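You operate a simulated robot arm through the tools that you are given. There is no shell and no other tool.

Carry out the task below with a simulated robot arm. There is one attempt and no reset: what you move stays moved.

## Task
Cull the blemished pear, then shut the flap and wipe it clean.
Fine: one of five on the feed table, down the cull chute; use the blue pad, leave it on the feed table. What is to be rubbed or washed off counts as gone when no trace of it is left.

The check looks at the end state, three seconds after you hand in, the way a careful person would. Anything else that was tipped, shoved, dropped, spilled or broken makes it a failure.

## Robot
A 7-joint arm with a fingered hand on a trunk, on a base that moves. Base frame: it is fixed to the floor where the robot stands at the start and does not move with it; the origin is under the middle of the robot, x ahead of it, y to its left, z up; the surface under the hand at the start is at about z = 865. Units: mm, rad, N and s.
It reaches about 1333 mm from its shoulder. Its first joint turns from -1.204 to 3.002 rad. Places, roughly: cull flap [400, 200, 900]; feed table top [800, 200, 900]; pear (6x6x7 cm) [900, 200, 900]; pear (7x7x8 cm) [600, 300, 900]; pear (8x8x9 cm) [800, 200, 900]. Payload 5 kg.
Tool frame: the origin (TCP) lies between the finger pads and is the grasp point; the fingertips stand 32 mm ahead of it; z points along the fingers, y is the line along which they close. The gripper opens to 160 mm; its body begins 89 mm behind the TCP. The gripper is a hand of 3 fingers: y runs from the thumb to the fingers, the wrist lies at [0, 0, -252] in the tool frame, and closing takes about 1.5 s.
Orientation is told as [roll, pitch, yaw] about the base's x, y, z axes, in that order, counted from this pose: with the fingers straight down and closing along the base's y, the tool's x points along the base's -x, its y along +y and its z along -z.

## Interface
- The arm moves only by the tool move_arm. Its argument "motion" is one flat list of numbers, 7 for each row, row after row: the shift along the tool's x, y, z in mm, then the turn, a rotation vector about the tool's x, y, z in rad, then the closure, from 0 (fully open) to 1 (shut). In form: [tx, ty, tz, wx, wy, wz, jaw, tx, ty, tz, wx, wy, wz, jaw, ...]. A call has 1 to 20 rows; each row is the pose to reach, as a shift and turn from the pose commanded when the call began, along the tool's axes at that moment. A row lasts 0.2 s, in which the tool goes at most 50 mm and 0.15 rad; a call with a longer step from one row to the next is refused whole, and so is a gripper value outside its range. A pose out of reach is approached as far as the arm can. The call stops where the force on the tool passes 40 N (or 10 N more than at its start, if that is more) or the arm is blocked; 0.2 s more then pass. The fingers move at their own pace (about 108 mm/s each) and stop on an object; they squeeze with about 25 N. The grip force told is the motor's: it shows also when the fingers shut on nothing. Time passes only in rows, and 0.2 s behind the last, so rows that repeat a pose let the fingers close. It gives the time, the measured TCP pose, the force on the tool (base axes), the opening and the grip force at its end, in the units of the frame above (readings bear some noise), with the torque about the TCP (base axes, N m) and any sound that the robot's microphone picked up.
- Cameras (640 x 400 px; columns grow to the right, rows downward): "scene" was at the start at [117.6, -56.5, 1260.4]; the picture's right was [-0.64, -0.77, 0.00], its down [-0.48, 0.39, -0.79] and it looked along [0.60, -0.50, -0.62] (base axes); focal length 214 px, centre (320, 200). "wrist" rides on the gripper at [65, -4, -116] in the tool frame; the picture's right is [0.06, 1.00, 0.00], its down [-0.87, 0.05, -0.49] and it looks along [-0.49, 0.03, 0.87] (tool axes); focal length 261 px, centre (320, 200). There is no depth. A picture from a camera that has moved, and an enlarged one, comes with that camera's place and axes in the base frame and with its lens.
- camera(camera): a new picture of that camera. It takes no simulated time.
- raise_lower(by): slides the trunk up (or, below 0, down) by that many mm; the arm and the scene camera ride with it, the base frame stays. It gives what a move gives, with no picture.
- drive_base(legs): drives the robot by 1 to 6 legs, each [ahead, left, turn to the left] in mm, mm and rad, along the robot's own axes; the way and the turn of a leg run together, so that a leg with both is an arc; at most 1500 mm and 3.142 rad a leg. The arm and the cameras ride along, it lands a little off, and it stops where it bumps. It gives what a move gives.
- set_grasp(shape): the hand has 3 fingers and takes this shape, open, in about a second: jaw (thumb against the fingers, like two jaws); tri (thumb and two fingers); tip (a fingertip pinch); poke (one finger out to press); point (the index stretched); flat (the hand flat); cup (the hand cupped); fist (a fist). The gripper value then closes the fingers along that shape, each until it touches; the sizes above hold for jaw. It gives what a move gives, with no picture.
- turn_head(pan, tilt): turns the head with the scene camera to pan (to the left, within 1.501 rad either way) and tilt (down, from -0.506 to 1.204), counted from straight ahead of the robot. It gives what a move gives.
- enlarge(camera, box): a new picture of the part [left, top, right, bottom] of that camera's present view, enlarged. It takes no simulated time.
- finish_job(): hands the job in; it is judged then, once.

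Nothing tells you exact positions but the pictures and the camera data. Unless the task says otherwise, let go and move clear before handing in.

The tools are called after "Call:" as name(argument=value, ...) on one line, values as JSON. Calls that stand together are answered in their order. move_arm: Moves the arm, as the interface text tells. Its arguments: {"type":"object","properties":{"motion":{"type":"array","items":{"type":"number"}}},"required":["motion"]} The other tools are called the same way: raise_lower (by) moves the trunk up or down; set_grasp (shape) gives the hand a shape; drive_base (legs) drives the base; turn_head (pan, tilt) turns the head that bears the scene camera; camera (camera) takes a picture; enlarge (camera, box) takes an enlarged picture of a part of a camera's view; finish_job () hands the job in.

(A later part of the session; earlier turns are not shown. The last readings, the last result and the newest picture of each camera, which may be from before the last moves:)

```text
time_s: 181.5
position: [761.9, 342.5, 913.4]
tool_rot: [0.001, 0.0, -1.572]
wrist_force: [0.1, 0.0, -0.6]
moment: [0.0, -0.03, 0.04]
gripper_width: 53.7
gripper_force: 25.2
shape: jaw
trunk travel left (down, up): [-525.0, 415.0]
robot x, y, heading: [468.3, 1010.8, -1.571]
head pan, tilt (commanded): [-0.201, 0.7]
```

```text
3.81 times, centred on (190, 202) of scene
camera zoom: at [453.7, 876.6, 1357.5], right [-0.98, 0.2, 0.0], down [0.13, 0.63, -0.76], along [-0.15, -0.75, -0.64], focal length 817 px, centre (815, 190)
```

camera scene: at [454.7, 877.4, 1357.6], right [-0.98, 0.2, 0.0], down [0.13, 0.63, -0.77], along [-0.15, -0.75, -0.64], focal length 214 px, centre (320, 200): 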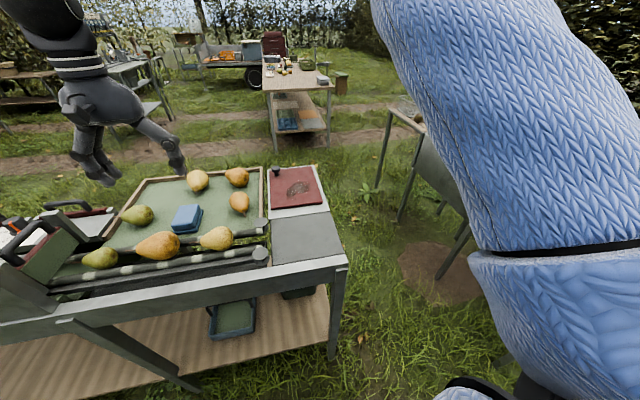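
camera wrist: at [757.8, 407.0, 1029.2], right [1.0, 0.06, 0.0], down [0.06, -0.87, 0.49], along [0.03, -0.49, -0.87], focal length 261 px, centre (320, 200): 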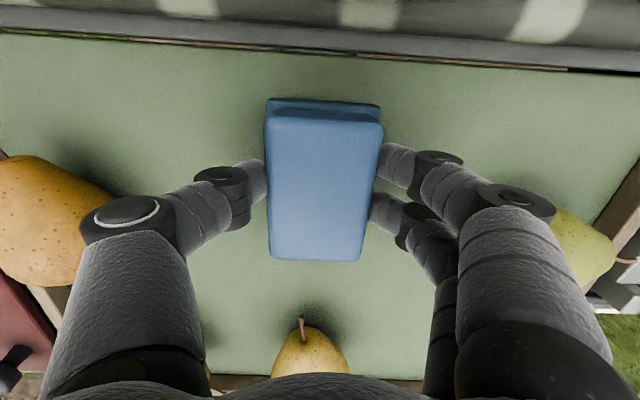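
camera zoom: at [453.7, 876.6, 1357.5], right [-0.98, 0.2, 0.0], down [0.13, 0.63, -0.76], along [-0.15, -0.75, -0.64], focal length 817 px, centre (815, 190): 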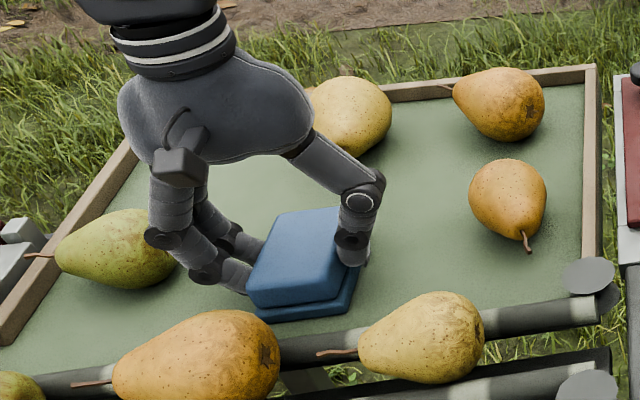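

The pad is gripped. Lifting it straight up.

Call:
move_arm(motion=[0, 0, -8, 0, 0, 0, 1, 0, 0, -25, 0, 0, 0, 1, 0, 0, -55, 0, 0, 0, 1, 0, 0, -90, 0, 0, 0, 1, 0, 0, -125, 0, 0, 0, 1])

Call:
enlarge(camera="scene", box=[90, 100, 250, 240])

```text
time_s: 182.7
position: [761.4, 344.3, 1039.6]
tool_rot: [-0.001, 0.001, -1.57]
wrist_force: [-0.2, 0.2, 0.3]
moment: [-0.06, -0.01, -0.01]
gripper_width: 53.8
gripper_force: 25.3
shape: jaw
trunk travel left (down, up): [-525.0, 415.0]
robot x, y, heading: [469.3, 1014.4, -1.572]
head pan, tilt (commanded): [-0.201, 0.7]
```

```text
2.86 times, centred on (170, 170) of scene
camera zoom: at [453.7, 877.7, 1357.6], right [-0.98, 0.2, 0.0], down [0.13, 0.63, -0.77], along [-0.15, -0.75, -0.64], focal length 613 px, centre (749, 286)
```

zoom: 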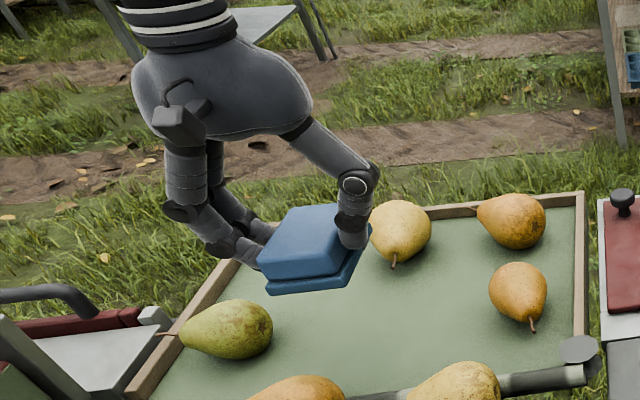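

The pad came up whole. Carrying it over to the flap, above the smear.

Call:
move_arm(motion=[-10, -38, 0, 0, 0, 0, 1, -20, -77, 0, 0, 0, 0, 1, -30, -116, 0, 0, 0, 0, 1, -41, -155, 0, 0, 0, 0, 1, -52, -195, 0, 0, 0, 0, 1, -62, -235, 0, 0, 0, 0, 1, -73, -276, 0, 0, 0, 0, 1, -84, -316, 5, 0, 0, 0, 1, -94, -356, 30, 0, 0, 0, 1, -94, -356, 60, 0, 0, 0, 1])

Call:
turn_head(pan=0.05, tilt=0.75)

Call:
camera(camera="wrist")

Call:
camera(camera="scene")

```text
time_s: 184.9
position: [406.1, 248.6, 980.2]
tool_rot: [0.0, 0.0, -1.573]
wrist_force: [1.0, -0.6, -0.9]
moment: [-0.02, 0.01, 0.0]
gripper_width: 53.8
gripper_force: 24.4
shape: jaw
trunk travel left (down, up): [-525.0, 415.0]
robot x, y, heading: [472.4, 1013.4, -1.571]
head pan, tilt (commanded): [-0.201, 0.7]
```

```text
time_s: 185.7
position: [405.9, 249.5, 978.6]
tool_rot: [0.0, 0.001, -1.572]
wrist_force: [-1.9, -0.5, -0.7]
moment: [-0.02, 0.03, 0.05]
gripper_width: 53.9
gripper_force: 25.9
shape: jaw
trunk travel left (down, up): [-525.0, 415.0]
robot x, y, heading: [469.5, 1011.7, -1.564]
head pan, tilt (commanded): [0.051, 0.75]
```

```text
taken
camera wrist: at [401.7, 313.5, 1094.7], right [1.0, 0.06, 0.0], down [0.05, -0.87, 0.49], along [0.03, -0.49, -0.87], focal length 261 px, centre (320, 200)
```

wrist: 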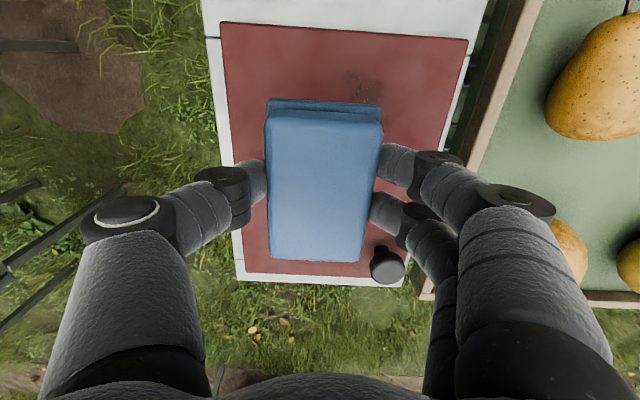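

```text
taken
camera scene: at [474.6, 877.0, 1353.3], right [-1.0, -0.05, 0.0], down [-0.03, 0.68, -0.73], along [0.04, -0.73, -0.68], focal length 214 px, centre (320, 200)
```

scene: 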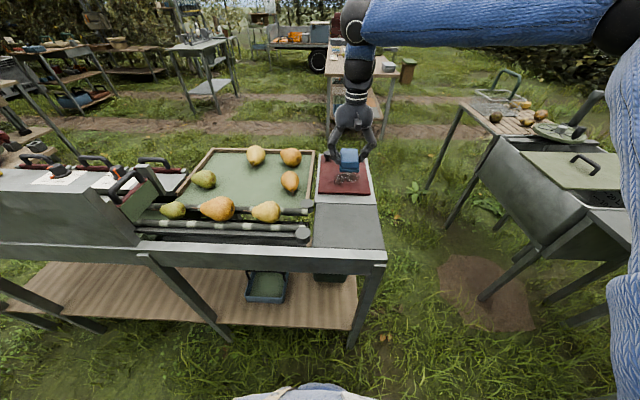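

The pad hovers right over the smear. I'll lower it slowly to make contact.

Call:
move_arm(motion=[0, 0, 20, 0, 0, 0, 1, 0, 0, 38, 0, 0, 0, 1, 0, 0, 46, 0, 0, 0, 1, 0, 0, 50, 0, 0, 0, 1, 0, 0, 52, 0, 0, 0, 1, 0, 0, 54, 0, 0, 0, 1])

```text
time_s: 187.1
position: [406.1, 249.0, 924.7]
tool_rot: [-0.001, 0.001, -1.569]
wrist_force: [0.3, -0.4, -0.4]
moment: [0.02, -0.04, -0.02]
gripper_width: 53.8
gripper_force: 24.5
shape: jaw
trunk travel left (down, up): [-525.0, 415.0]
robot x, y, heading: [470.4, 1014.1, -1.567]
head pan, tilt (commanded): [0.051, 0.75]
```

Call:
move_arm(motion=[0, 0, 1, 0, 0, 0, 1, 0, 0, 2, 0, 0, 0, 1, 0, 0, 3, 0, 0, 0, 1])

Call:
move_arm(motion=[0, 0, 1, 0, 0, 0, 1, 0, 0, 2, 0, 0, 0, 1])

```text
time_s: 187.9
position: [404.8, 249.4, 923.4]
tool_rot: [0.001, -0.001, -1.569]
wrist_force: [-1.2, -2.9, 20.0]
moment: [-0.04, -0.01, -0.05]
gripper_width: 54.1
gripper_force: 24.9
shape: jaw
trunk travel left (down, up): [-525.0, 415.0]
robot x, y, heading: [470.8, 1016.1, -1.569]
head pan, tilt (commanded): [0.051, 0.75]
```

```text
time_s: 188.5
position: [405.0, 249.2, 923.0]
tool_rot: [0.0, -0.003, -1.571]
wrist_force: [-1.0, -6.0, 35.1]
moment: [-0.13, 0.01, 0.03]
gripper_width: 55.8
gripper_force: 25.0
shape: jaw
trunk travel left (down, up): [-525.0, 415.0]
robot x, y, heading: [467.9, 1012.7, -1.572]
head pan, tilt (commanded): [0.051, 0.75]
```

Contact is at TCP z≈924; the press is now 35 N, a bit hard. I'll ease to about 15 N and wipe back and forth over the smear.

Call:
move_arm(motion=[0, 0, -2.5, 0, 0, 0, 1, 0, 20, -2.5, 0, 0, 0, 1, 0, 40, -2.5, 0, 0, 0, 1, -15, 40, -2.5, 0, 0, 0, 1, -15, 20, -2.5, 0, 0, 0, 1, -15, 0, -2.5, 0, 0, 0, 1, -15, -20, -2.5, 0, 0, 0, 1, -15, -40, -2.5, 0, 0, 0, 1, -32, -40, -2.5, 0, 0, 0, 1, -32, -20, -2.5, 0, 0, 0, 1, -32, 0, -2.5, 0, 0, 0, 1, -32, 20, -2.5, 0, 0, 0, 1, -32, 40, -2.5, 0, 0, 0, 1, -15, 40, -2.5, 0, 0, 0, 1, 0, 20, -2.5, 0, 0, 0, 1, 5, 0, -2.5, 0, 0, 0, 1, 5, -20, -2.5, 0, 0, 0, 1, 5, -40, -2.5, 0, 0, 0, 1, 20, -40, -2.5, 0, 0, 0, 1, 20, -20, -2.5, 0, 0, 0, 1])

Call:
camera(camera="wrist")

Call:
enlarge(camera="scene", box=[290, 130, 410, 220])

```text
time_s: 192.7
position: [384.2, 268.9, 924.5]
tool_rot: [-0.001, 0.0, -1.573]
wrist_force: [-3.7, -1.8, 15.7]
moment: [-0.02, 0.09, 0.01]
gripper_width: 55.3
gripper_force: 24.9
shape: jaw
trunk travel left (down, up): [-525.0, 415.0]
robot x, y, heading: [470.0, 1007.7, -1.57]
head pan, tilt (commanded): [0.051, 0.75]
```

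```text
taken
camera wrist: at [380.4, 333.9, 1039.1], right [1.0, 0.06, 0.0], down [0.05, -0.87, 0.49], along [0.03, -0.49, -0.87], focal length 261 px, centre (320, 200)
```

wrist: 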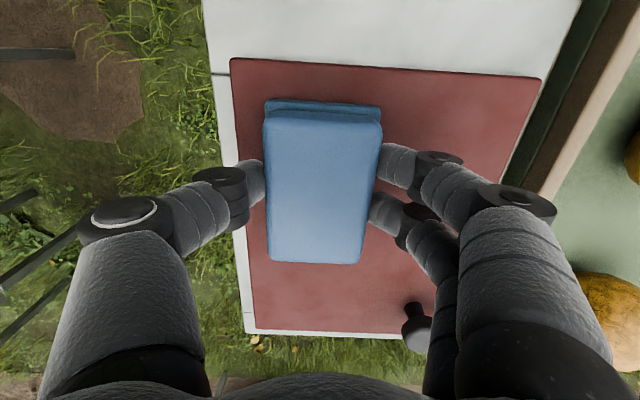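

```text
4.44 times, centred on (350, 175) of scene
camera zoom: at [474.8, 878.3, 1353.5], right [-1.0, -0.05, 0.0], down [-0.03, 0.68, -0.73], along [0.04, -0.73, -0.68], focal length 953 px, centre (187, 311)
```

zoom: 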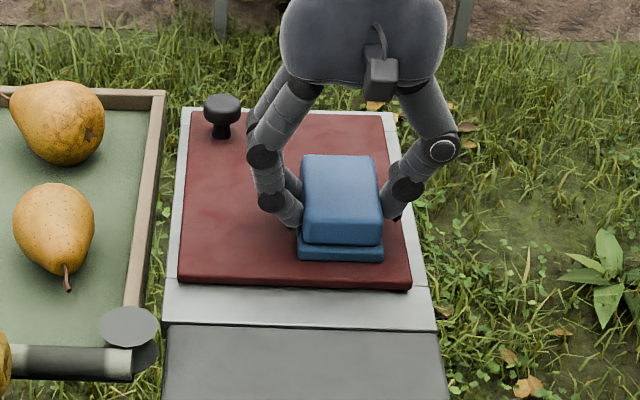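

The smear is coming off well. One more full pass to cover every edge of it.

Call:
move_arm(motion=[0, 25, 0, 0, 0, 0, 1, 0, 60, 0, 0, 0, 0, 1, 13, 60, 0, 0, 0, 0, 1, 13, 40, 0, 0, 0, 0, 1, 13, 20, 0, 0, 0, 0, 1, 13, 0, 0, 0, 0, 0, 1, 13, -20, 0, 0, 0, 0, 1, 1, -24, 0, 0, 0, 0, 1, -19, -24, 0, 0, 0, 0, 1, -39, -24, 0, 0, 0, 0, 1, -54, -9, 0, 0, 0, 0, 1, -54, 11, 0, 0, 0, 0, 1, -54, 31, 0, 0, 0, 0, 1, -54, 51, 0, 0, 0, 0, 1, -44, 63, 0, 0, 0, 0, 1, -24, 63, 0, 0, 0, 0, 1, -4, 63, 0, 0, 0, 0, 1, -14, 46, 0, 0, 0, 0, 1, -24, 26, 0, 0, 0, 0, 1, -34, 6, 0, 0, 0, 0, 1])

Call:
move_arm(motion=[0, 0, -10, 0, 0, 0, 1, 0, 0, -40, 0, 0, 0, 1, 0, 30, -75, 0, 0, 0, 1, 0, 70, -100, 0, 0, 0, 1, 0, 110, -110, 0, 0, 0, 1, 0, 150, -110, 0, 0, 0, 1, 0, 185, -110, 0, 0, 0, 1])

Call:
camera(camera="wrist")

Call:
enlarge(camera="scene", box=[290, 130, 410, 220])

```text
time_s: 196.9
position: [391.3, 235.9, 922.9]
tool_rot: [0.0, -0.002, -1.57]
wrist_force: [3.1, 2.3, 14.7]
moment: [0.02, -0.16, -0.01]
gripper_width: 55.4
gripper_force: 25.4
shape: jaw
trunk travel left (down, up): [-525.0, 415.0]
robot x, y, heading: [468.4, 1012.8, -1.573]
head pan, tilt (commanded): [0.051, 0.75]
```

```text
time_s: 198.5
position: [577.9, 235.2, 1031.7]
tool_rot: [-0.002, 0.001, -1.571]
wrist_force: [0.4, -0.4, 0.3]
moment: [-0.04, 0.0, -0.01]
gripper_width: 55.3
gripper_force: 24.8
shape: jaw
trunk travel left (down, up): [-525.0, 415.0]
robot x, y, heading: [467.2, 1013.3, -1.57]
head pan, tilt (commanded): [0.051, 0.75]
```

```text
taken
camera wrist: at [574.1, 300.2, 1147.5], right [1.0, 0.06, 0.0], down [0.06, -0.87, 0.49], along [0.03, -0.49, -0.87], focal length 261 px, centre (320, 200)
```

wrist: 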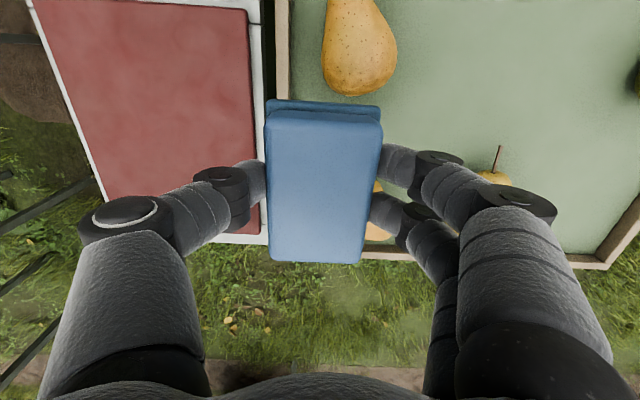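

```text
4.44 times, centred on (350, 175) of scene
camera zoom: at [475.7, 877.2, 1353.3], right [-1.0, -0.05, 0.0], down [-0.04, 0.68, -0.73], along [0.04, -0.73, -0.68], focal length 953 px, centre (187, 311)
```

zoom: 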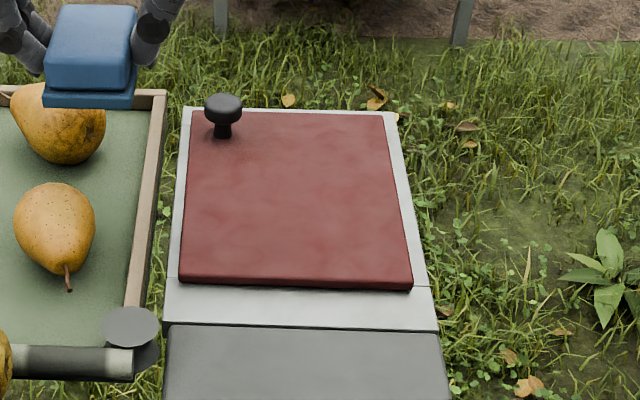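

The flap looks clean from both views. I'll zoom in hard for any remaining trace.

Call:
enlarge(camera="scene", box=[318, 150, 374, 188])

Call:
enlarge(camera="wrist", box=[20, 0, 280, 240])

Call:
enlarge(camera="wrist", box=[90, 30, 250, 160])

```text
10.53 times, centred on (346, 169) of scene
camera zoom: at [475.7, 877.2, 1353.3], right [-1.0, -0.05, 0.0], down [-0.04, 0.68, -0.73], along [0.04, -0.73, -0.68], focal length 2258 px, centre (46, 526)
```

zoom: 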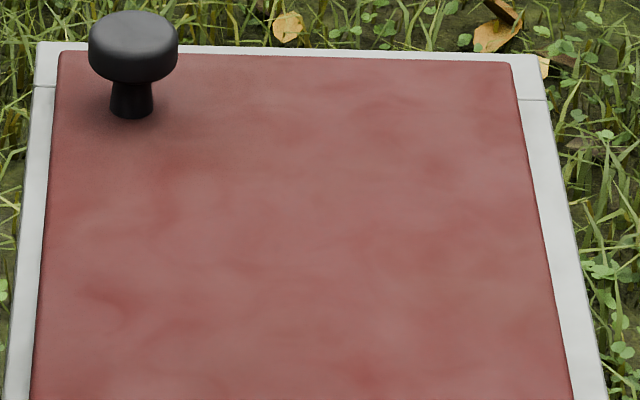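

```text
1.67 times, centred on (150, 120) of wrist
camera zoom: at [574.1, 300.2, 1147.5], right [1.0, 0.06, 0.0], down [0.06, -0.87, 0.49], along [0.03, -0.49, -0.87], focal length 434 px, centre (603, 333)
```

zoom: 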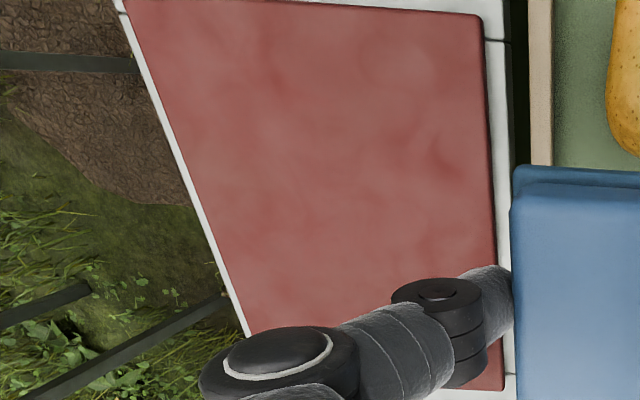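

```text
3.08 times, centred on (170, 95) of wrist
camera zoom: at [574.1, 300.2, 1147.5], right [1.0, 0.06, 0.0], down [0.06, -0.87, 0.49], along [0.03, -0.49, -0.87], focal length 802 px, centre (782, 523)
```

zoom: 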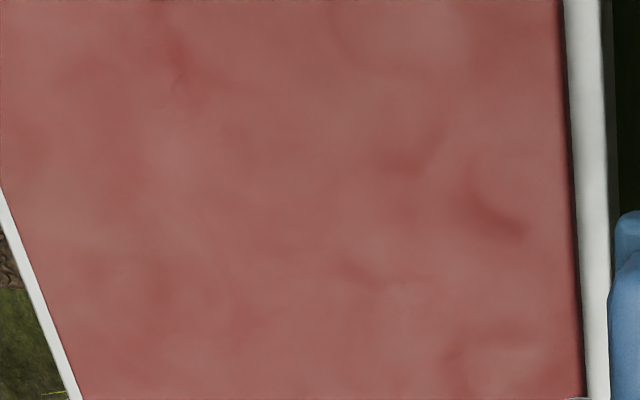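

I see only the plate's own mottling now. To be thorough I'll make one more firm pass over the whole smeared area.

Call:
move_arm(motion=[4, -45, 0, 0, 0, 0, 1, 8, -90, 0, 0, 0, 0, 1, 12, -135, 15, 0, 0, 0, 1, 14, -173, 50, 0, 0, 0, 1, 14, -173, 85, 0, 0, 0, 1, 14, -173, 100, 0, 0, 0, 1, 14, -173, 106, 0, 0, 0, 1, 14, -173, 108, 0, 0, 0, 1])

Call:
move_arm(motion=[0, 0, 0.7, 0, 0, 0, 1, 0, 0, 1.4, 0, 0, 0, 1])

```text
refused: row 4 steps farther than a row can; nothing moved
```

```text
time_s: 199.1
position: [577.3, 235.2, 1030.9]
tool_rot: [-0.002, 0.0, -1.571]
wrist_force: [-0.1, 0.3, -0.6]
moment: [-0.01, -0.02, -0.03]
gripper_width: 55.2
gripper_force: 24.8
shape: jaw
trunk travel left (down, up): [-525.0, 415.0]
robot x, y, heading: [469.9, 1011.0, -1.572]
head pan, tilt (commanded): [0.051, 0.75]
```

The first step was refused as too long, so the pad is still up at (577, 235, 1031). Repeating it with shorter steps.

Call:
move_arm(motion=[4, -40, 0, 0, 0, 0, 1, 8, -80, 0, 0, 0, 0, 1, 12, -120, 0, 0, 0, 0, 1, 14, -155, 15, 0, 0, 0, 1, 14, -172, 50, 0, 0, 0, 1, 14, -172, 85, 0, 0, 0, 1, 14, -172, 100, 0, 0, 0, 1, 14, -172, 105, 0, 0, 0, 1])

Call:
move_arm(motion=[0, 0, 1, 0, 0, 0, 1, 0, 0, 2, 0, 0, 0, 1, 0, 0, 3, 0, 0, 0, 1])

```text
time_s: 200.9
position: [404.0, 248.6, 926.1]
tool_rot: [0.0, -0.001, -1.572]
wrist_force: [-0.7, 0.7, -0.6]
moment: [0.05, -0.01, 0.0]
gripper_width: 55.0
gripper_force: 25.2
shape: jaw
trunk travel left (down, up): [-525.0, 415.0]
robot x, y, heading: [471.4, 1013.3, -1.573]
head pan, tilt (commanded): [0.051, 0.75]
```

```text
time_s: 201.7
position: [404.5, 249.4, 923.4]
tool_rot: [0.001, -0.001, -1.57]
wrist_force: [-0.5, -1.1, 3.3]
moment: [-0.04, -0.08, -0.01]
gripper_width: 55.0
gripper_force: 25.5
shape: jaw
trunk travel left (down, up): [-525.0, 415.0]
robot x, y, heading: [469.5, 1010.2, -1.574]
head pan, tilt (commanded): [0.051, 0.75]
```

Call:
move_arm(motion=[0, 0, 1.5, 0, 0, 0, 1, 0, 25, 1.5, 0, 0, 0, 1, 0, 42, 1.5, 0, 0, 0, 1, 15, 42, 1.5, 0, 0, 0, 1, 15, 10, 1.5, 0, 0, 0, 1, 15, -22, 1.5, 0, 0, 0, 1, 15, -42, 1.5, 0, 0, 0, 1, 33, -42, 1.5, 0, 0, 0, 1, 33, -10, 1.5, 0, 0, 0, 1, 33, 22, 1.5, 0, 0, 0, 1, 33, 42, 1.5, 0, 0, 0, 1, 5, 42, 1.5, 0, 0, 0, 1, -18, 42, 1.5, 0, 0, 0, 1, -18, 10, 1.5, 0, 0, 0, 1, -18, -22, 1.5, 0, 0, 0, 1, -18, -42, 1.5, 0, 0, 0, 1, -35, -42, 1.5, 0, 0, 0, 1, -35, -10, 1.5, 0, 0, 0, 1, -35, 22, 1.5, 0, 0, 0, 1, -35, 42, 1.5, 0, 0, 0, 1])

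Call:
move_arm(motion=[20, -20, 0, 0, 0, 0, 1, 35, -40, 0, 0, 0, 0, 1, 35, -75, 0, 0, 0, 0, 1, 10, -84, 0, 0, 0, 0, 1, -5, -60, 0, 0, 0, 0, 1, 15, -40, 0, 0, 0, 0, 1, 15, -40, -10, 0, 0, 0, 1, 15, -40, -45, 0, 0, 0, 1, 15, -20, -85, 0, 0, 0, 1, 15, 20, -110, 0, 0, 0, 1, 15, 60, -110, 0, 0, 0, 1, 15, 100, -110, 0, 0, 0, 1, 15, 140, -110, 0, 0, 0, 1])

Call:
enlarge(camera="scene", box=[310, 140, 390, 195])

Call:
camera(camera="wrist")

```text
time_s: 205.9
position: [445.5, 214.5, 922.8]
tool_rot: [0.001, 0.001, -1.572]
wrist_force: [-4.6, -0.4, 10.7]
moment: [-0.01, 0.07, 0.05]
gripper_width: 55.6
gripper_force: 25.3
shape: jaw
trunk travel left (down, up): [-525.0, 415.0]
robot x, y, heading: [469.7, 1011.7, -1.573]
head pan, tilt (commanded): [0.051, 0.75]
```

```text
time_s: 208.7
position: [588.2, 229.1, 1032.0]
tool_rot: [-0.002, -0.001, -1.571]
wrist_force: [0.1, 0.1, -1.8]
moment: [0.0, 0.0, 0.0]
gripper_width: 55.6
gripper_force: 25.6
shape: jaw
trunk travel left (down, up): [-525.0, 415.0]
robot x, y, heading: [469.0, 1012.8, -1.57]
head pan, tilt (commanded): [0.051, 0.75]
```

```text
7.27 times, centred on (350, 168) of scene
camera zoom: at [475.8, 876.9, 1353.3], right [-1.0, -0.05, 0.0], down [-0.04, 0.68, -0.73], along [0.04, -0.73, -0.68], focal length 1560 px, centre (102, 436)
```

zoom: 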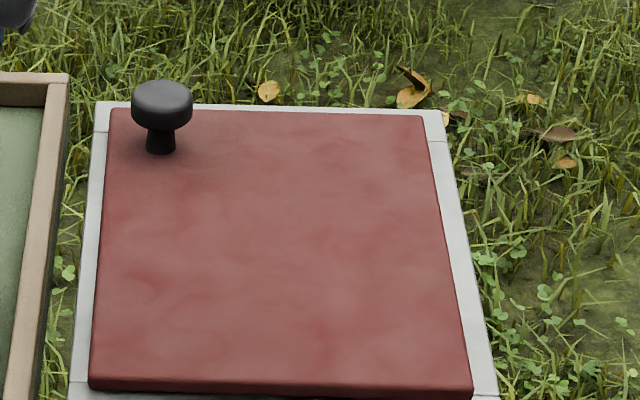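

```text
taken
camera wrist: at [584.0, 293.5, 1146.8], right [1.0, 0.06, 0.0], down [0.05, -0.87, 0.49], along [0.03, -0.49, -0.87], focal length 261 px, centre (320, 200)
```

wrist: 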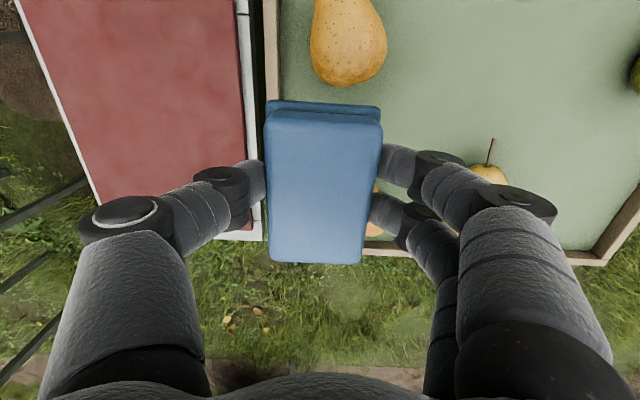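

The flap is spotless. Carrying the pad back to its place on the feed table.

Call:
move_arm(motion=[20, 32, -8, 0, 0, 0, 1, 42, 66, -8, 0, 0, 0, 1, 64, 100, -8, 0, 0, 0, 1, 88, 136, -8, 0, 0, 0, 1, 113, 173.5, -8, 0, 0, 0, 1, 113, 173.5, 20, 0, 0, 0, 1])

Call:
move_arm(motion=[0, 0, 35, 0, 0, 0, 1, 0, 0, 65, 0, 0, 0, 1, 0, 0, 83, 0, 0, 0, 1, 0, 0, 91, 0, 0, 0, 1, 0, 0, 95, 0, 0, 0, 1])

Call:
camera(camera="wrist")

Call:
enlarge(camera="scene", box=[160, 120, 330, 250])

```text
time_s: 210.1
position: [759.9, 340.8, 1010.9]
tool_rot: [-0.001, 0.001, -1.571]
wrist_force: [1.1, -0.2, -1.2]
moment: [0.05, -0.01, 0.0]
gripper_width: 54.9
gripper_force: 25.1
shape: jaw
trunk travel left (down, up): [-525.0, 415.0]
robot x, y, heading: [465.9, 1014.0, -1.572]
head pan, tilt (commanded): [0.051, 0.75]
```

```text
time_s: 211.3
position: [760.4, 340.8, 915.9]
tool_rot: [0.0, 0.001, -1.57]
wrist_force: [-0.4, 0.1, -0.5]
moment: [0.04, 0.01, -0.01]
gripper_width: 54.9
gripper_force: 25.0
shape: jaw
trunk travel left (down, up): [-525.0, 415.0]
robot x, y, heading: [471.9, 1012.6, -1.566]
head pan, tilt (commanded): [0.051, 0.75]
```

```text
taken
camera wrist: at [756.5, 406.0, 1032.5], right [1.0, 0.06, 0.0], down [0.05, -0.87, 0.49], along [0.03, -0.49, -0.87], focal length 261 px, centre (320, 200)
```

wrist: 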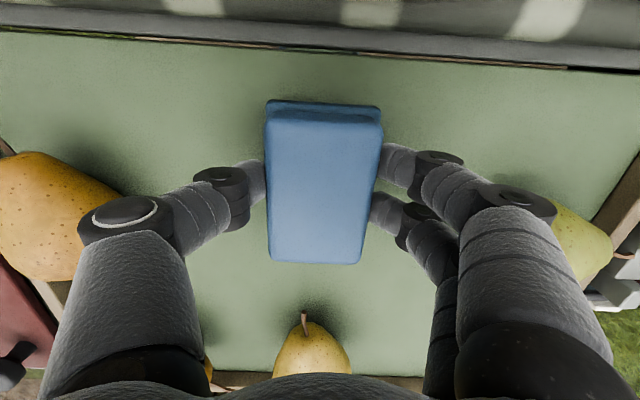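

```text
3.08 times, centred on (245, 185) of scene
camera zoom: at [474.8, 876.9, 1353.3], right [-1.0, -0.05, 0.0], down [-0.04, 0.68, -0.73], along [0.04, -0.73, -0.68], focal length 660 px, centre (551, 246)
```

zoom: 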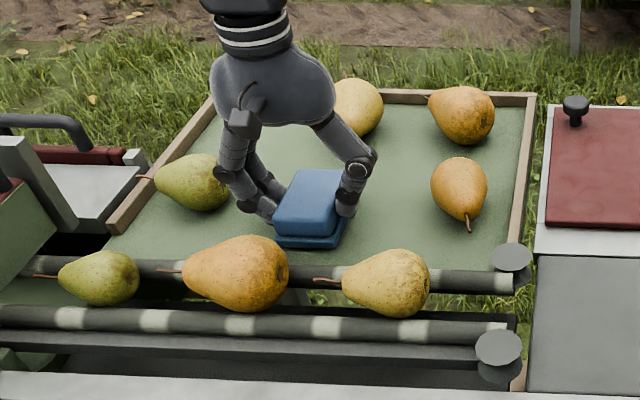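

Right over the table surface; lowering the last millimetres until it touches, then releasing.

Call:
move_arm(motion=[0, 0, 1, 0, 0, 0, 1, 0, 0, 2, 0, 0, 0, 1, 0, 0, 2.8, 0, 0, 0, 1])

```text
time_s: 212.1
position: [761.0, 341.8, 914.5]
tool_rot: [-0.001, 0.001, -1.571]
wrist_force: [0.3, -0.1, -1.2]
moment: [0.04, -0.03, 0.0]
gripper_width: 55.2
gripper_force: 25.1
shape: jaw
trunk travel left (down, up): [-525.0, 415.0]
robot x, y, heading: [470.5, 1015.9, -1.568]
head pan, tilt (commanded): [0.051, 0.75]
```

Call:
move_arm(motion=[0, 0, 0.8, 0, 0, 0, 1, 0, 0, 1.6, 0, 0, 0, 1, 0, 0, 1.6, 0, 0, 0, 1])

```text
time_s: 212.9
position: [760.9, 342.4, 912.6]
tool_rot: [0.0, 0.0, -1.569]
wrist_force: [0.1, 0.3, -1.7]
moment: [0.0, 0.01, -0.03]
gripper_width: 55.2
gripper_force: 24.9
shape: jaw
trunk travel left (down, up): [-525.0, 415.0]
robot x, y, heading: [470.3, 1008.4, -1.57]
head pan, tilt (commanded): [0.051, 0.75]
```

Call:
move_arm(motion=[0, 0, 0.8, 0, 0, 0, 1, 0, 0, 1.6, 0, 0, 0, 1, 0, 0, 1.6, 0, 0, 0, 1])

Call:
enlarge(camera="scene", box=[215, 160, 275, 210])

```text
time_s: 213.7
position: [760.6, 342.6, 911.7]
tool_rot: [0.001, -0.001, -1.57]
wrist_force: [1.2, -0.5, 5.0]
moment: [-0.01, -0.13, -0.01]
gripper_width: 55.1
gripper_force: 24.8
shape: jaw
trunk travel left (down, up): [-525.0, 415.0]
robot x, y, heading: [469.1, 1010.1, -1.574]
head pan, tilt (commanded): [0.051, 0.75]
```

```text
8.00 times, centred on (245, 185) of scene
camera zoom: at [474.7, 877.5, 1353.4], right [-1.0, -0.05, 0.0], down [-0.04, 0.68, -0.73], along [0.04, -0.73, -0.68], focal length 1716 px, centre (920, 320)
```

zoom: 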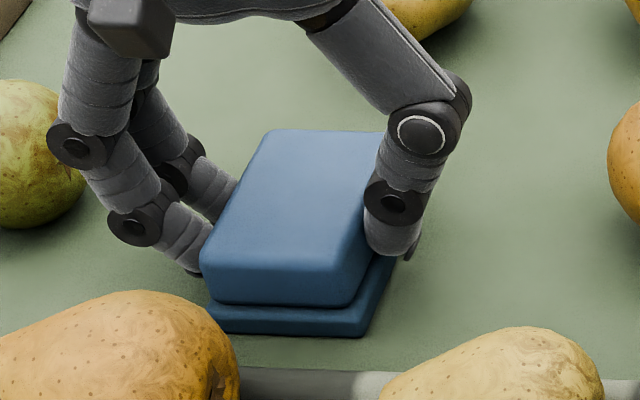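

The pad rests on the table (5 N). Releasing and lifting away.

Call:
move_arm(motion=[0, 0, 0, 0, 0, 0, 0.6, 0, 0, 0, 0, 0, 0, 0.5, 0, 0, 0, 0, 0, 0, 0.4, 0, 0, 0, 0, 0, 0, 0.35, 0, 0, 0, 0, 0, 0, 0.35, 0, 0, -15, 0, 0, 0, 0.35, 0, 0, -45, 0, 0, 0, 0.35, 0, 0, -85, 0, 0, 0, 0.35, 0, 0, -130, 0, 0, 0, 0.35, 0, 0, -175, 0, 0, 0, 0.35, 0, 0, -220, 0, 0, 0, 0.35])

Call:
camera(camera="wrist")

Call:
camera(camera="scene")

```text
time_s: 216.1
position: [760.4, 343.8, 1132.3]
tool_rot: [0.0, -0.001, -1.569]
wrist_force: [0.5, -0.5, 0.0]
moment: [-0.03, -0.03, 0.0]
gripper_width: 103.8
gripper_force: 0.1
shape: jaw
trunk travel left (down, up): [-525.0, 415.0]
robot x, y, heading: [468.5, 1008.0, -1.571]
head pan, tilt (commanded): [0.051, 0.75]
```

```text
taken
camera wrist: at [756.1, 407.5, 1247.5], right [1.0, 0.06, 0.0], down [0.06, -0.87, 0.49], along [0.03, -0.49, -0.87], focal length 261 px, centre (320, 200)
```

wrist: 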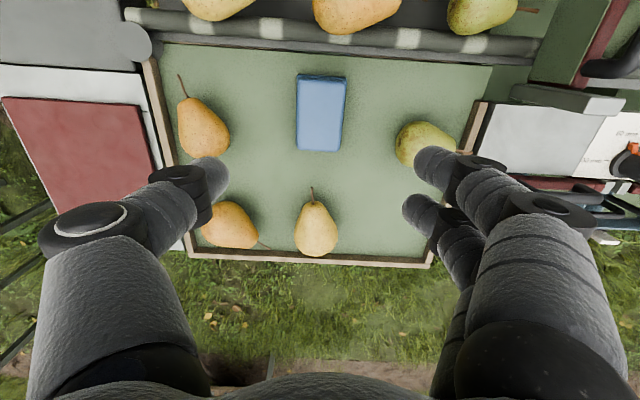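

```text
taken
camera scene: at [474.9, 878.7, 1353.3], right [-1.0, -0.05, 0.0], down [-0.04, 0.68, -0.73], along [0.04, -0.73, -0.68], focal length 214 px, centre (320, 200)
```

scene: 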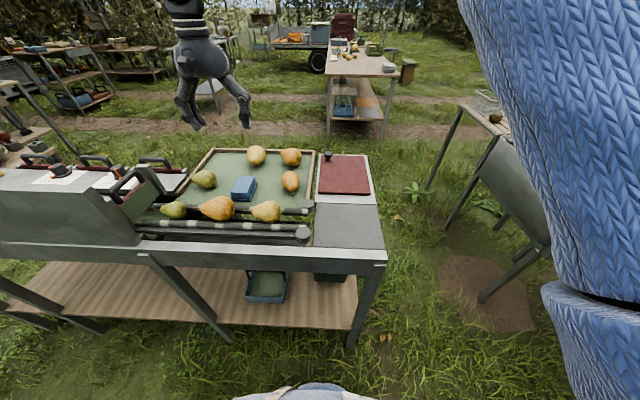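

The pad is back on the feed table, the four sound pears are in place and the flap is shut and clean. I still want to confirm the culled pear is in the bin, so I look under the bench.

Call:
enlarge(camera="scene", box=[230, 250, 390, 350])

Call:
enlarge(camera="scene", box=[170, 130, 390, 250])

```text
4.00 times, centred on (310, 300) of scene
camera zoom: at [474.9, 878.7, 1353.3], right [-1.0, -0.05, 0.0], down [-0.04, 0.68, -0.73], along [0.04, -0.73, -0.68], focal length 858 px, centre (360, -200)
```

zoom: 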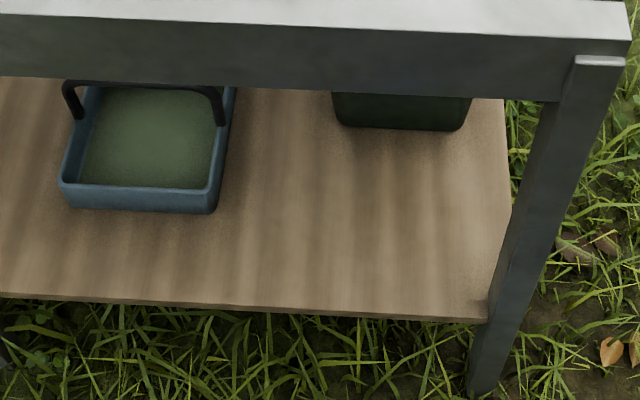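

```text
2.91 times, centred on (280, 190) of scene
camera zoom: at [474.9, 878.7, 1353.3], right [-1.0, -0.05, 0.0], down [-0.04, 0.68, -0.73], along [0.04, -0.73, -0.68], focal length 624 px, centre (436, 229)
```

zoom: 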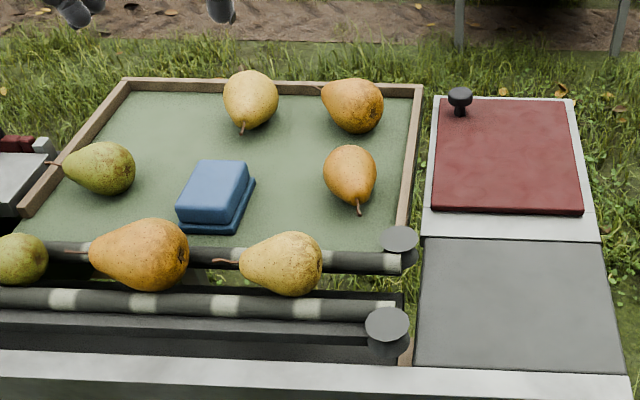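

Nothing lies on the shelf or grass, but the bin's inside is hidden from here. I'll bring the hand to the carry pose and retrace my earlier route to the front-right corner to look into the bin.

Call:
move_arm(motion=[31, -26.7, -5, 0, 0, 0, 0.35, 62, -53.4, -10, 0, 0, 0, 0.35, 93, -80, -15, 0, 0, 0, 0.35, 124, -106.7, -20, 0, 0, 0, 0.35, 155, -133.4, -25, 0, 0, 0, 0.35, 186, -160, -28, 0, 0, 0, 0.35])

Call:
drive_base(legs=[[0, -319, 0]])

Call:
drive_base(legs=[[0, 0, 1.571]])

```text
time_s: 217.5
position: [597.6, 527.6, 1159.3]
tool_rot: [0.0, 0.0, -1.568]
wrist_force: [0.6, -0.3, 1.1]
moment: [-0.04, -0.03, -0.04]
gripper_width: 103.6
gripper_force: 0.2
shape: jaw
trunk travel left (down, up): [-525.0, 415.0]
robot x, y, heading: [469.1, 1009.6, -1.57]
head pan, tilt (commanded): [0.051, 0.75]
```

```text
time_s: 219.6
position: [278.0, 526.9, 1158.1]
tool_rot: [0.002, 0.001, -1.57]
wrist_force: [-1.1, -0.5, 0.4]
moment: [0.03, -0.07, 0.01]
gripper_width: 103.3
gripper_force: 0.1
shape: jaw
trunk travel left (down, up): [-525.0, 415.0]
robot x, y, heading: [152.5, 1010.1, -1.571]
head pan, tilt (commanded): [0.051, 0.75]
```

```text
time_s: 223.8
position: [633.9, 1145.8, 1156.9]
tool_rot: [0.001, 0.0, 0.009]
wrist_force: [-0.3, 0.2, -0.9]
moment: [-0.03, -0.04, -0.02]
gripper_width: 103.6
gripper_force: 0.1
shape: jaw
trunk travel left (down, up): [-525.0, 415.0]
robot x, y, heading: [149.8, 1010.5, 0.013]
head pan, tilt (commanded): [0.051, 0.75]
```

Call:
drive_base(legs=[[0, 0, -0.013], [-197, 0, 0], [0, -1000, 0]])

Call:
drive_base(legs=[[0, -640, 0], [100, 0, 0.9]])

Call:
turn_head(pan=0.2, tilt=0.75)

Call:
camera(camera="scene")

```text
time_s: 230.5
position: [441.2, 144.2, 1157.3]
tool_rot: [0.001, -0.002, 0.01]
wrist_force: [0.2, -1.0, -0.1]
moment: [0.03, 0.01, 0.02]
gripper_width: 103.7
gripper_force: 0.0
shape: jaw
trunk travel left (down, up): [-525.0, 415.0]
robot x, y, heading: [-42.1, 12.4, 0.011]
head pan, tilt (commanded): [0.051, 0.75]
```

```text
time_s: 236.4
position: [248.3, -127.4, 1157.9]
tool_rot: [0.0, -0.002, 0.908]
wrist_force: [0.0, 0.3, 0.1]
moment: [-0.01, -0.01, 0.0]
gripper_width: 103.6
gripper_force: 0.1
shape: jaw
trunk travel left (down, up): [-525.0, 415.0]
robot x, y, heading: [49.4, -589.9, 0.91]
head pan, tilt (commanded): [0.051, 0.75]
```

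```text
time_s: 237.1
position: [248.0, -127.9, 1158.6]
tool_rot: [0.0, -0.002, 0.908]
wrist_force: [0.7, 0.1, 0.0]
moment: [0.01, 0.0, -0.01]
gripper_width: 103.6
gripper_force: 0.0
shape: jaw
trunk travel left (down, up): [-525.0, 415.0]
robot x, y, heading: [50.4, -591.0, 0.91]
head pan, tilt (commanded): [0.201, 0.75]
```

```text
taken
camera scene: at [120.5, -477.8, 1353.3], right [0.89, -0.45, 0.0], down [-0.3, -0.61, -0.73], along [0.33, 0.65, -0.68], focal length 214 px, centre (320, 200)
```

scene: 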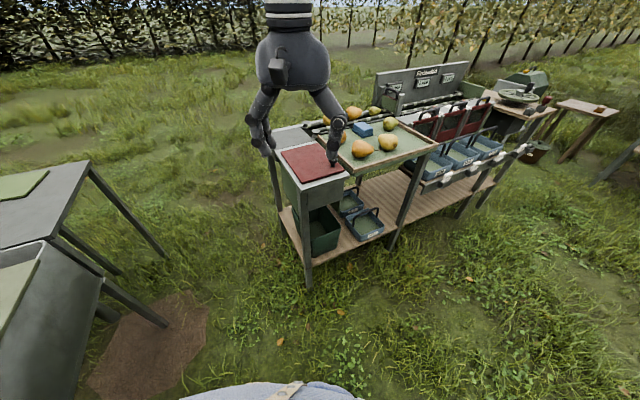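

Call:
enlarge(camera="scene", box=[265, 180, 395, 280])

Call:
enlarge(camera="scene", box=[265, 100, 445, 200])

Call:
enlarge(camera="scene", box=[0, 140, 220, 380])

```text
4.00 times, centred on (330, 230) of scene
camera zoom: at [120.5, -477.8, 1353.3], right [0.89, -0.45, 0.0], down [-0.3, -0.61, -0.73], along [0.33, 0.65, -0.68], focal length 858 px, centre (280, 80)
```

zoom: 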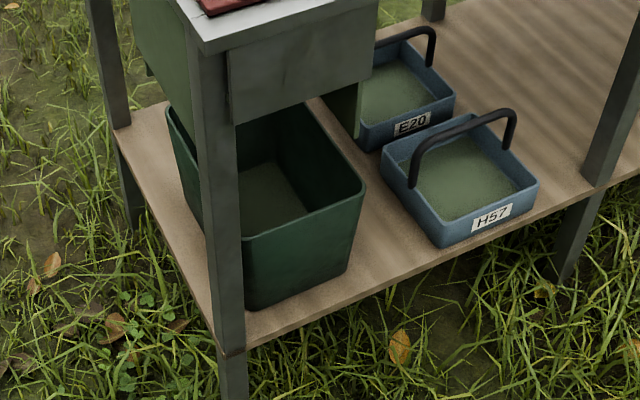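

```text
3.56 times, centred on (355, 150) of scene
camera zoom: at [120.5, -477.8, 1353.3], right [0.89, -0.45, 0.0], down [-0.3, -0.61, -0.73], along [0.33, 0.65, -0.68], focal length 763 px, centre (196, 378)
```

zoom: 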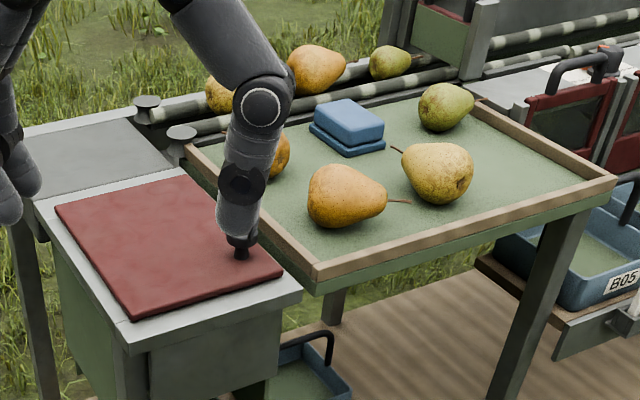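

```text
1.67 times, centred on (110, 260) of scene
camera zoom: at [120.5, -477.8, 1353.3], right [0.89, -0.45, 0.0], down [-0.3, -0.61, -0.73], along [0.33, 0.65, -0.68], focal length 358 px, centre (670, 100)
```

zoom: 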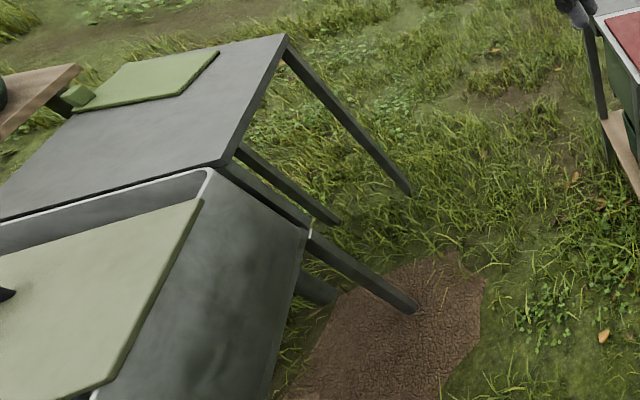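

The flap is shut, clean, and the basin stand looks undisturbed. The visible half of the bin shows no pear yet, so I'll move to the right side and look under the chute panel.

Call:
drive_base(legs=[[225, -306, 0], [0, 0, 0.66]])

Call:
raise_lower(by=-100)

Call:
turn_head(pan=0.0, tilt=0.75)

Call:
camera(camera="scene")

Call:
enlarge(camera="scene", box=[280, 180, 380, 280])

```text
time_s: 241.3
position: [302.4, -117.3, 1157.9]
tool_rot: [0.0, -0.001, 1.568]
wrist_force: [0.2, -0.2, 0.2]
moment: [-0.02, -0.03, 0.0]
gripper_width: 103.5
gripper_force: 0.0
shape: jaw
trunk travel left (down, up): [-525.0, 415.0]
robot x, y, heading: [429.7, -604.1, 1.573]
head pan, tilt (commanded): [0.201, 0.75]
```

```text
time_s: 242.7
position: [302.7, -117.7, 1058.4]
tool_rot: [0.001, 0.0, 1.569]
wrist_force: [-0.6, 0.6, -0.5]
moment: [0.05, -0.01, 0.0]
gripper_width: 103.4
gripper_force: 0.1
shape: jaw
trunk travel left (down, up): [-425.0, 515.0]
robot x, y, heading: [435.8, -602.0, 1.572]
head pan, tilt (commanded): [0.201, 0.75]
```

```text
time_s: 243.4
position: [303.4, -118.9, 1058.0]
tool_rot: [0.0, 0.001, 1.568]
wrist_force: [0.6, 0.0, -0.3]
moment: [0.01, 0.0, -0.01]
gripper_width: 103.7
gripper_force: 0.0
shape: jaw
trunk travel left (down, up): [-425.0, 515.0]
robot x, y, heading: [429.9, -599.1, 1.571]
head pan, tilt (commanded): [0.0, 0.75]
```

```text
taken
camera scene: at [432.7, -471.4, 1253.3], right [1.0, 0.0, 0.0], down [0.0, -0.68, -0.73], along [0.0, 0.73, -0.68], focal length 214 px, centre (320, 200)
```

scene: 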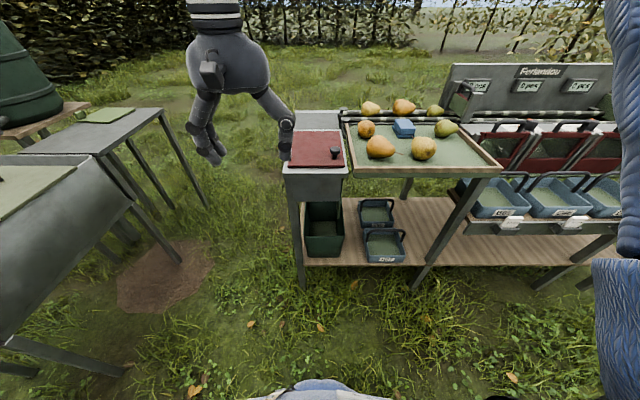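

```text
4.00 times, centred on (330, 230) of scene
camera zoom: at [432.7, -471.4, 1253.3], right [1.0, 0.0, 0.0], down [0.0, -0.68, -0.73], along [0.0, 0.73, -0.68], focal length 858 px, centre (280, 80)
```

zoom: 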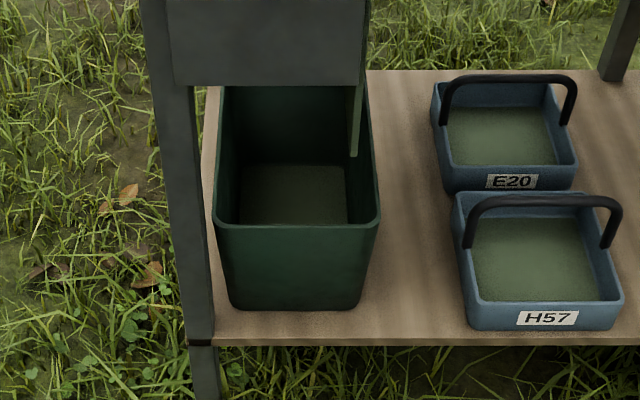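

The far part of the bin floor is visible and empty; the near part is hidden by the bin's front wall. From my starting spot I can look down into it from the end, so I'll go back there the same way I came.

Call:
drive_base(legs=[[0, 0, -1.571], [-430, 150, 0], [0, 450, 0]])

Call:
turn_head(pan=0.55, tilt=0.95)

Call:
camera(camera="scene")

```text
time_s: 252.3
position: [485.2, 126.4, 1057.3]
tool_rot: [0.0, 0.0, -0.002]
wrist_force: [0.0, 0.3, 0.1]
moment: [-0.03, -0.01, 0.01]
gripper_width: 103.7
gripper_force: 0.0
shape: jaw
trunk travel left (down, up): [-425.0, 515.0]
robot x, y, heading: [0.5, -1.6, -0.006]
head pan, tilt (commanded): [0.0, 0.75]
```

```text
time_s: 253.3
position: [485.7, 126.4, 1058.2]
tool_rot: [0.001, 0.001, -0.001]
wrist_force: [0.7, 0.1, -0.1]
moment: [-0.02, 0.03, 0.0]
gripper_width: 103.7
gripper_force: 0.1
shape: jaw
trunk travel left (down, up): [-425.0, 515.0]
robot x, y, heading: [3.1, -0.5, -0.005]
head pan, tilt (commanded): [0.55, 0.949]
```

```text
taken
camera scene: at [113.9, 34.9, 1237.8], right [0.52, -0.85, 0.0], down [-0.69, -0.42, -0.58], along [0.5, 0.3, -0.81], focal length 214 px, centre (320, 200)
```

scene: 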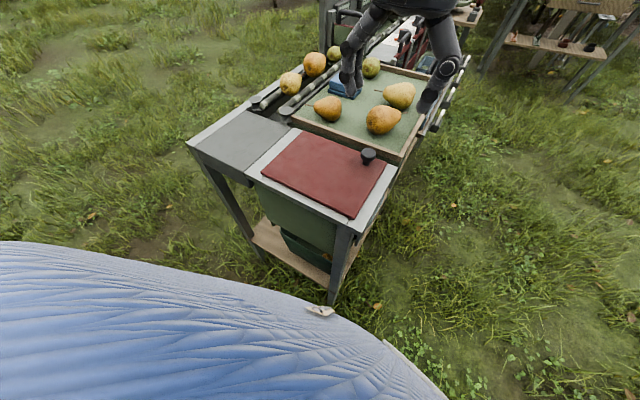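

Call:
enlarge(camera="scene", box=[240, 200, 360, 300])

Call:
enlarge(camera="scene", box=[250, 120, 400, 225])

```text
4.00 times, centred on (300, 250) of scene
camera zoom: at [113.9, 34.9, 1237.8], right [0.52, -0.85, 0.0], down [-0.69, -0.42, -0.58], along [0.5, 0.3, -0.81], focal length 858 px, centre (400, 0)
```

zoom: 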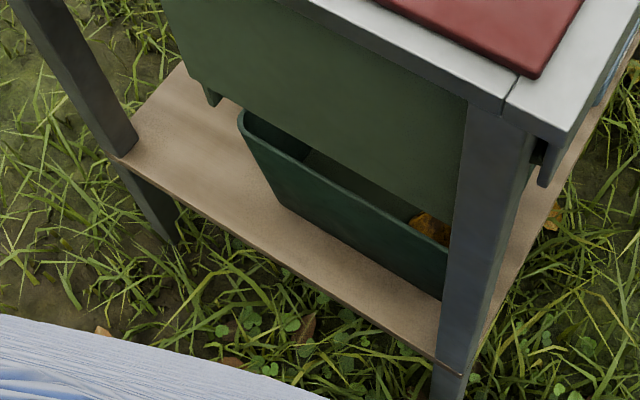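

```text
3.81 times, centred on (325, 172) of scene
camera zoom: at [113.9, 34.9, 1237.8], right [0.52, -0.85, 0.0], down [-0.69, -0.42, -0.58], along [0.5, 0.3, -0.81], focal length 817 px, centre (301, 305)
```

zoom: 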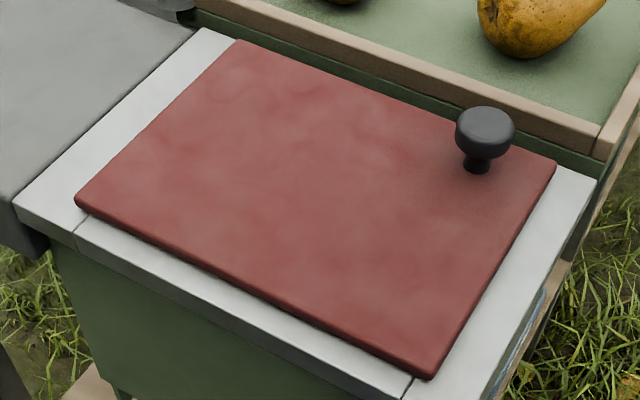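

The culled pear is visible in the bin, and the flap is clean and fully shut. For a last check I'll repeat my first left and right views from this same spot, to compare the stands my arm came near.

Call:
turn_head(pan=1.5, tilt=0.6)

Call:
camera(camera="scene")

Call:
enlarge(camera="wrist", box=[200, 100, 460, 330])

```text
time_s: 254.5
position: [486.0, 127.2, 1057.7]
tool_rot: [-0.002, 0.0, -0.004]
wrist_force: [-0.3, -0.3, -0.5]
moment: [0.01, 0.01, 0.0]
gripper_width: 103.8
gripper_force: 0.0
shape: jaw
trunk travel left (down, up): [-425.0, 515.0]
robot x, y, heading: [2.7, 0.2, -0.0]
head pan, tilt (commanded): [1.499, 0.6]
```

```text
taken
camera scene: at [58.4, 85.2, 1266.2], right [1.0, -0.08, 0.0], down [-0.04, -0.56, -0.82], along [0.06, 0.82, -0.57], focal length 214 px, centre (320, 200)
```

scene: 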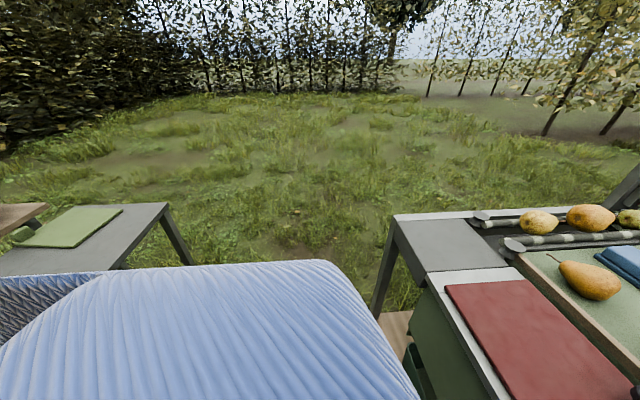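

```text
1.74 times, centred on (330, 215) of wrist
camera zoom: at [420.5, 122.0, 1173.6], right [-0.06, 1.0, 0.0], down [0.87, 0.05, 0.49], along [0.49, 0.03, -0.87], focal length 453 px, centre (303, 174)
```

zoom: 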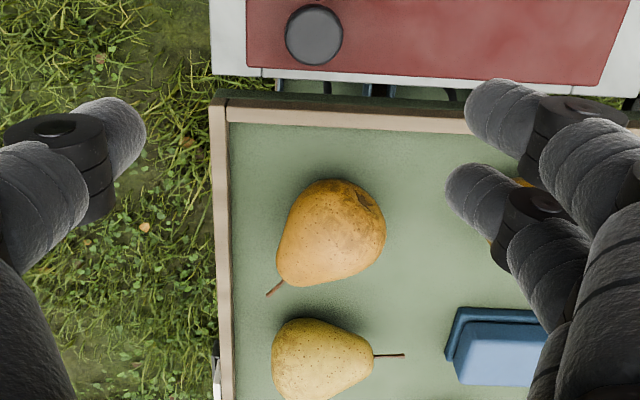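

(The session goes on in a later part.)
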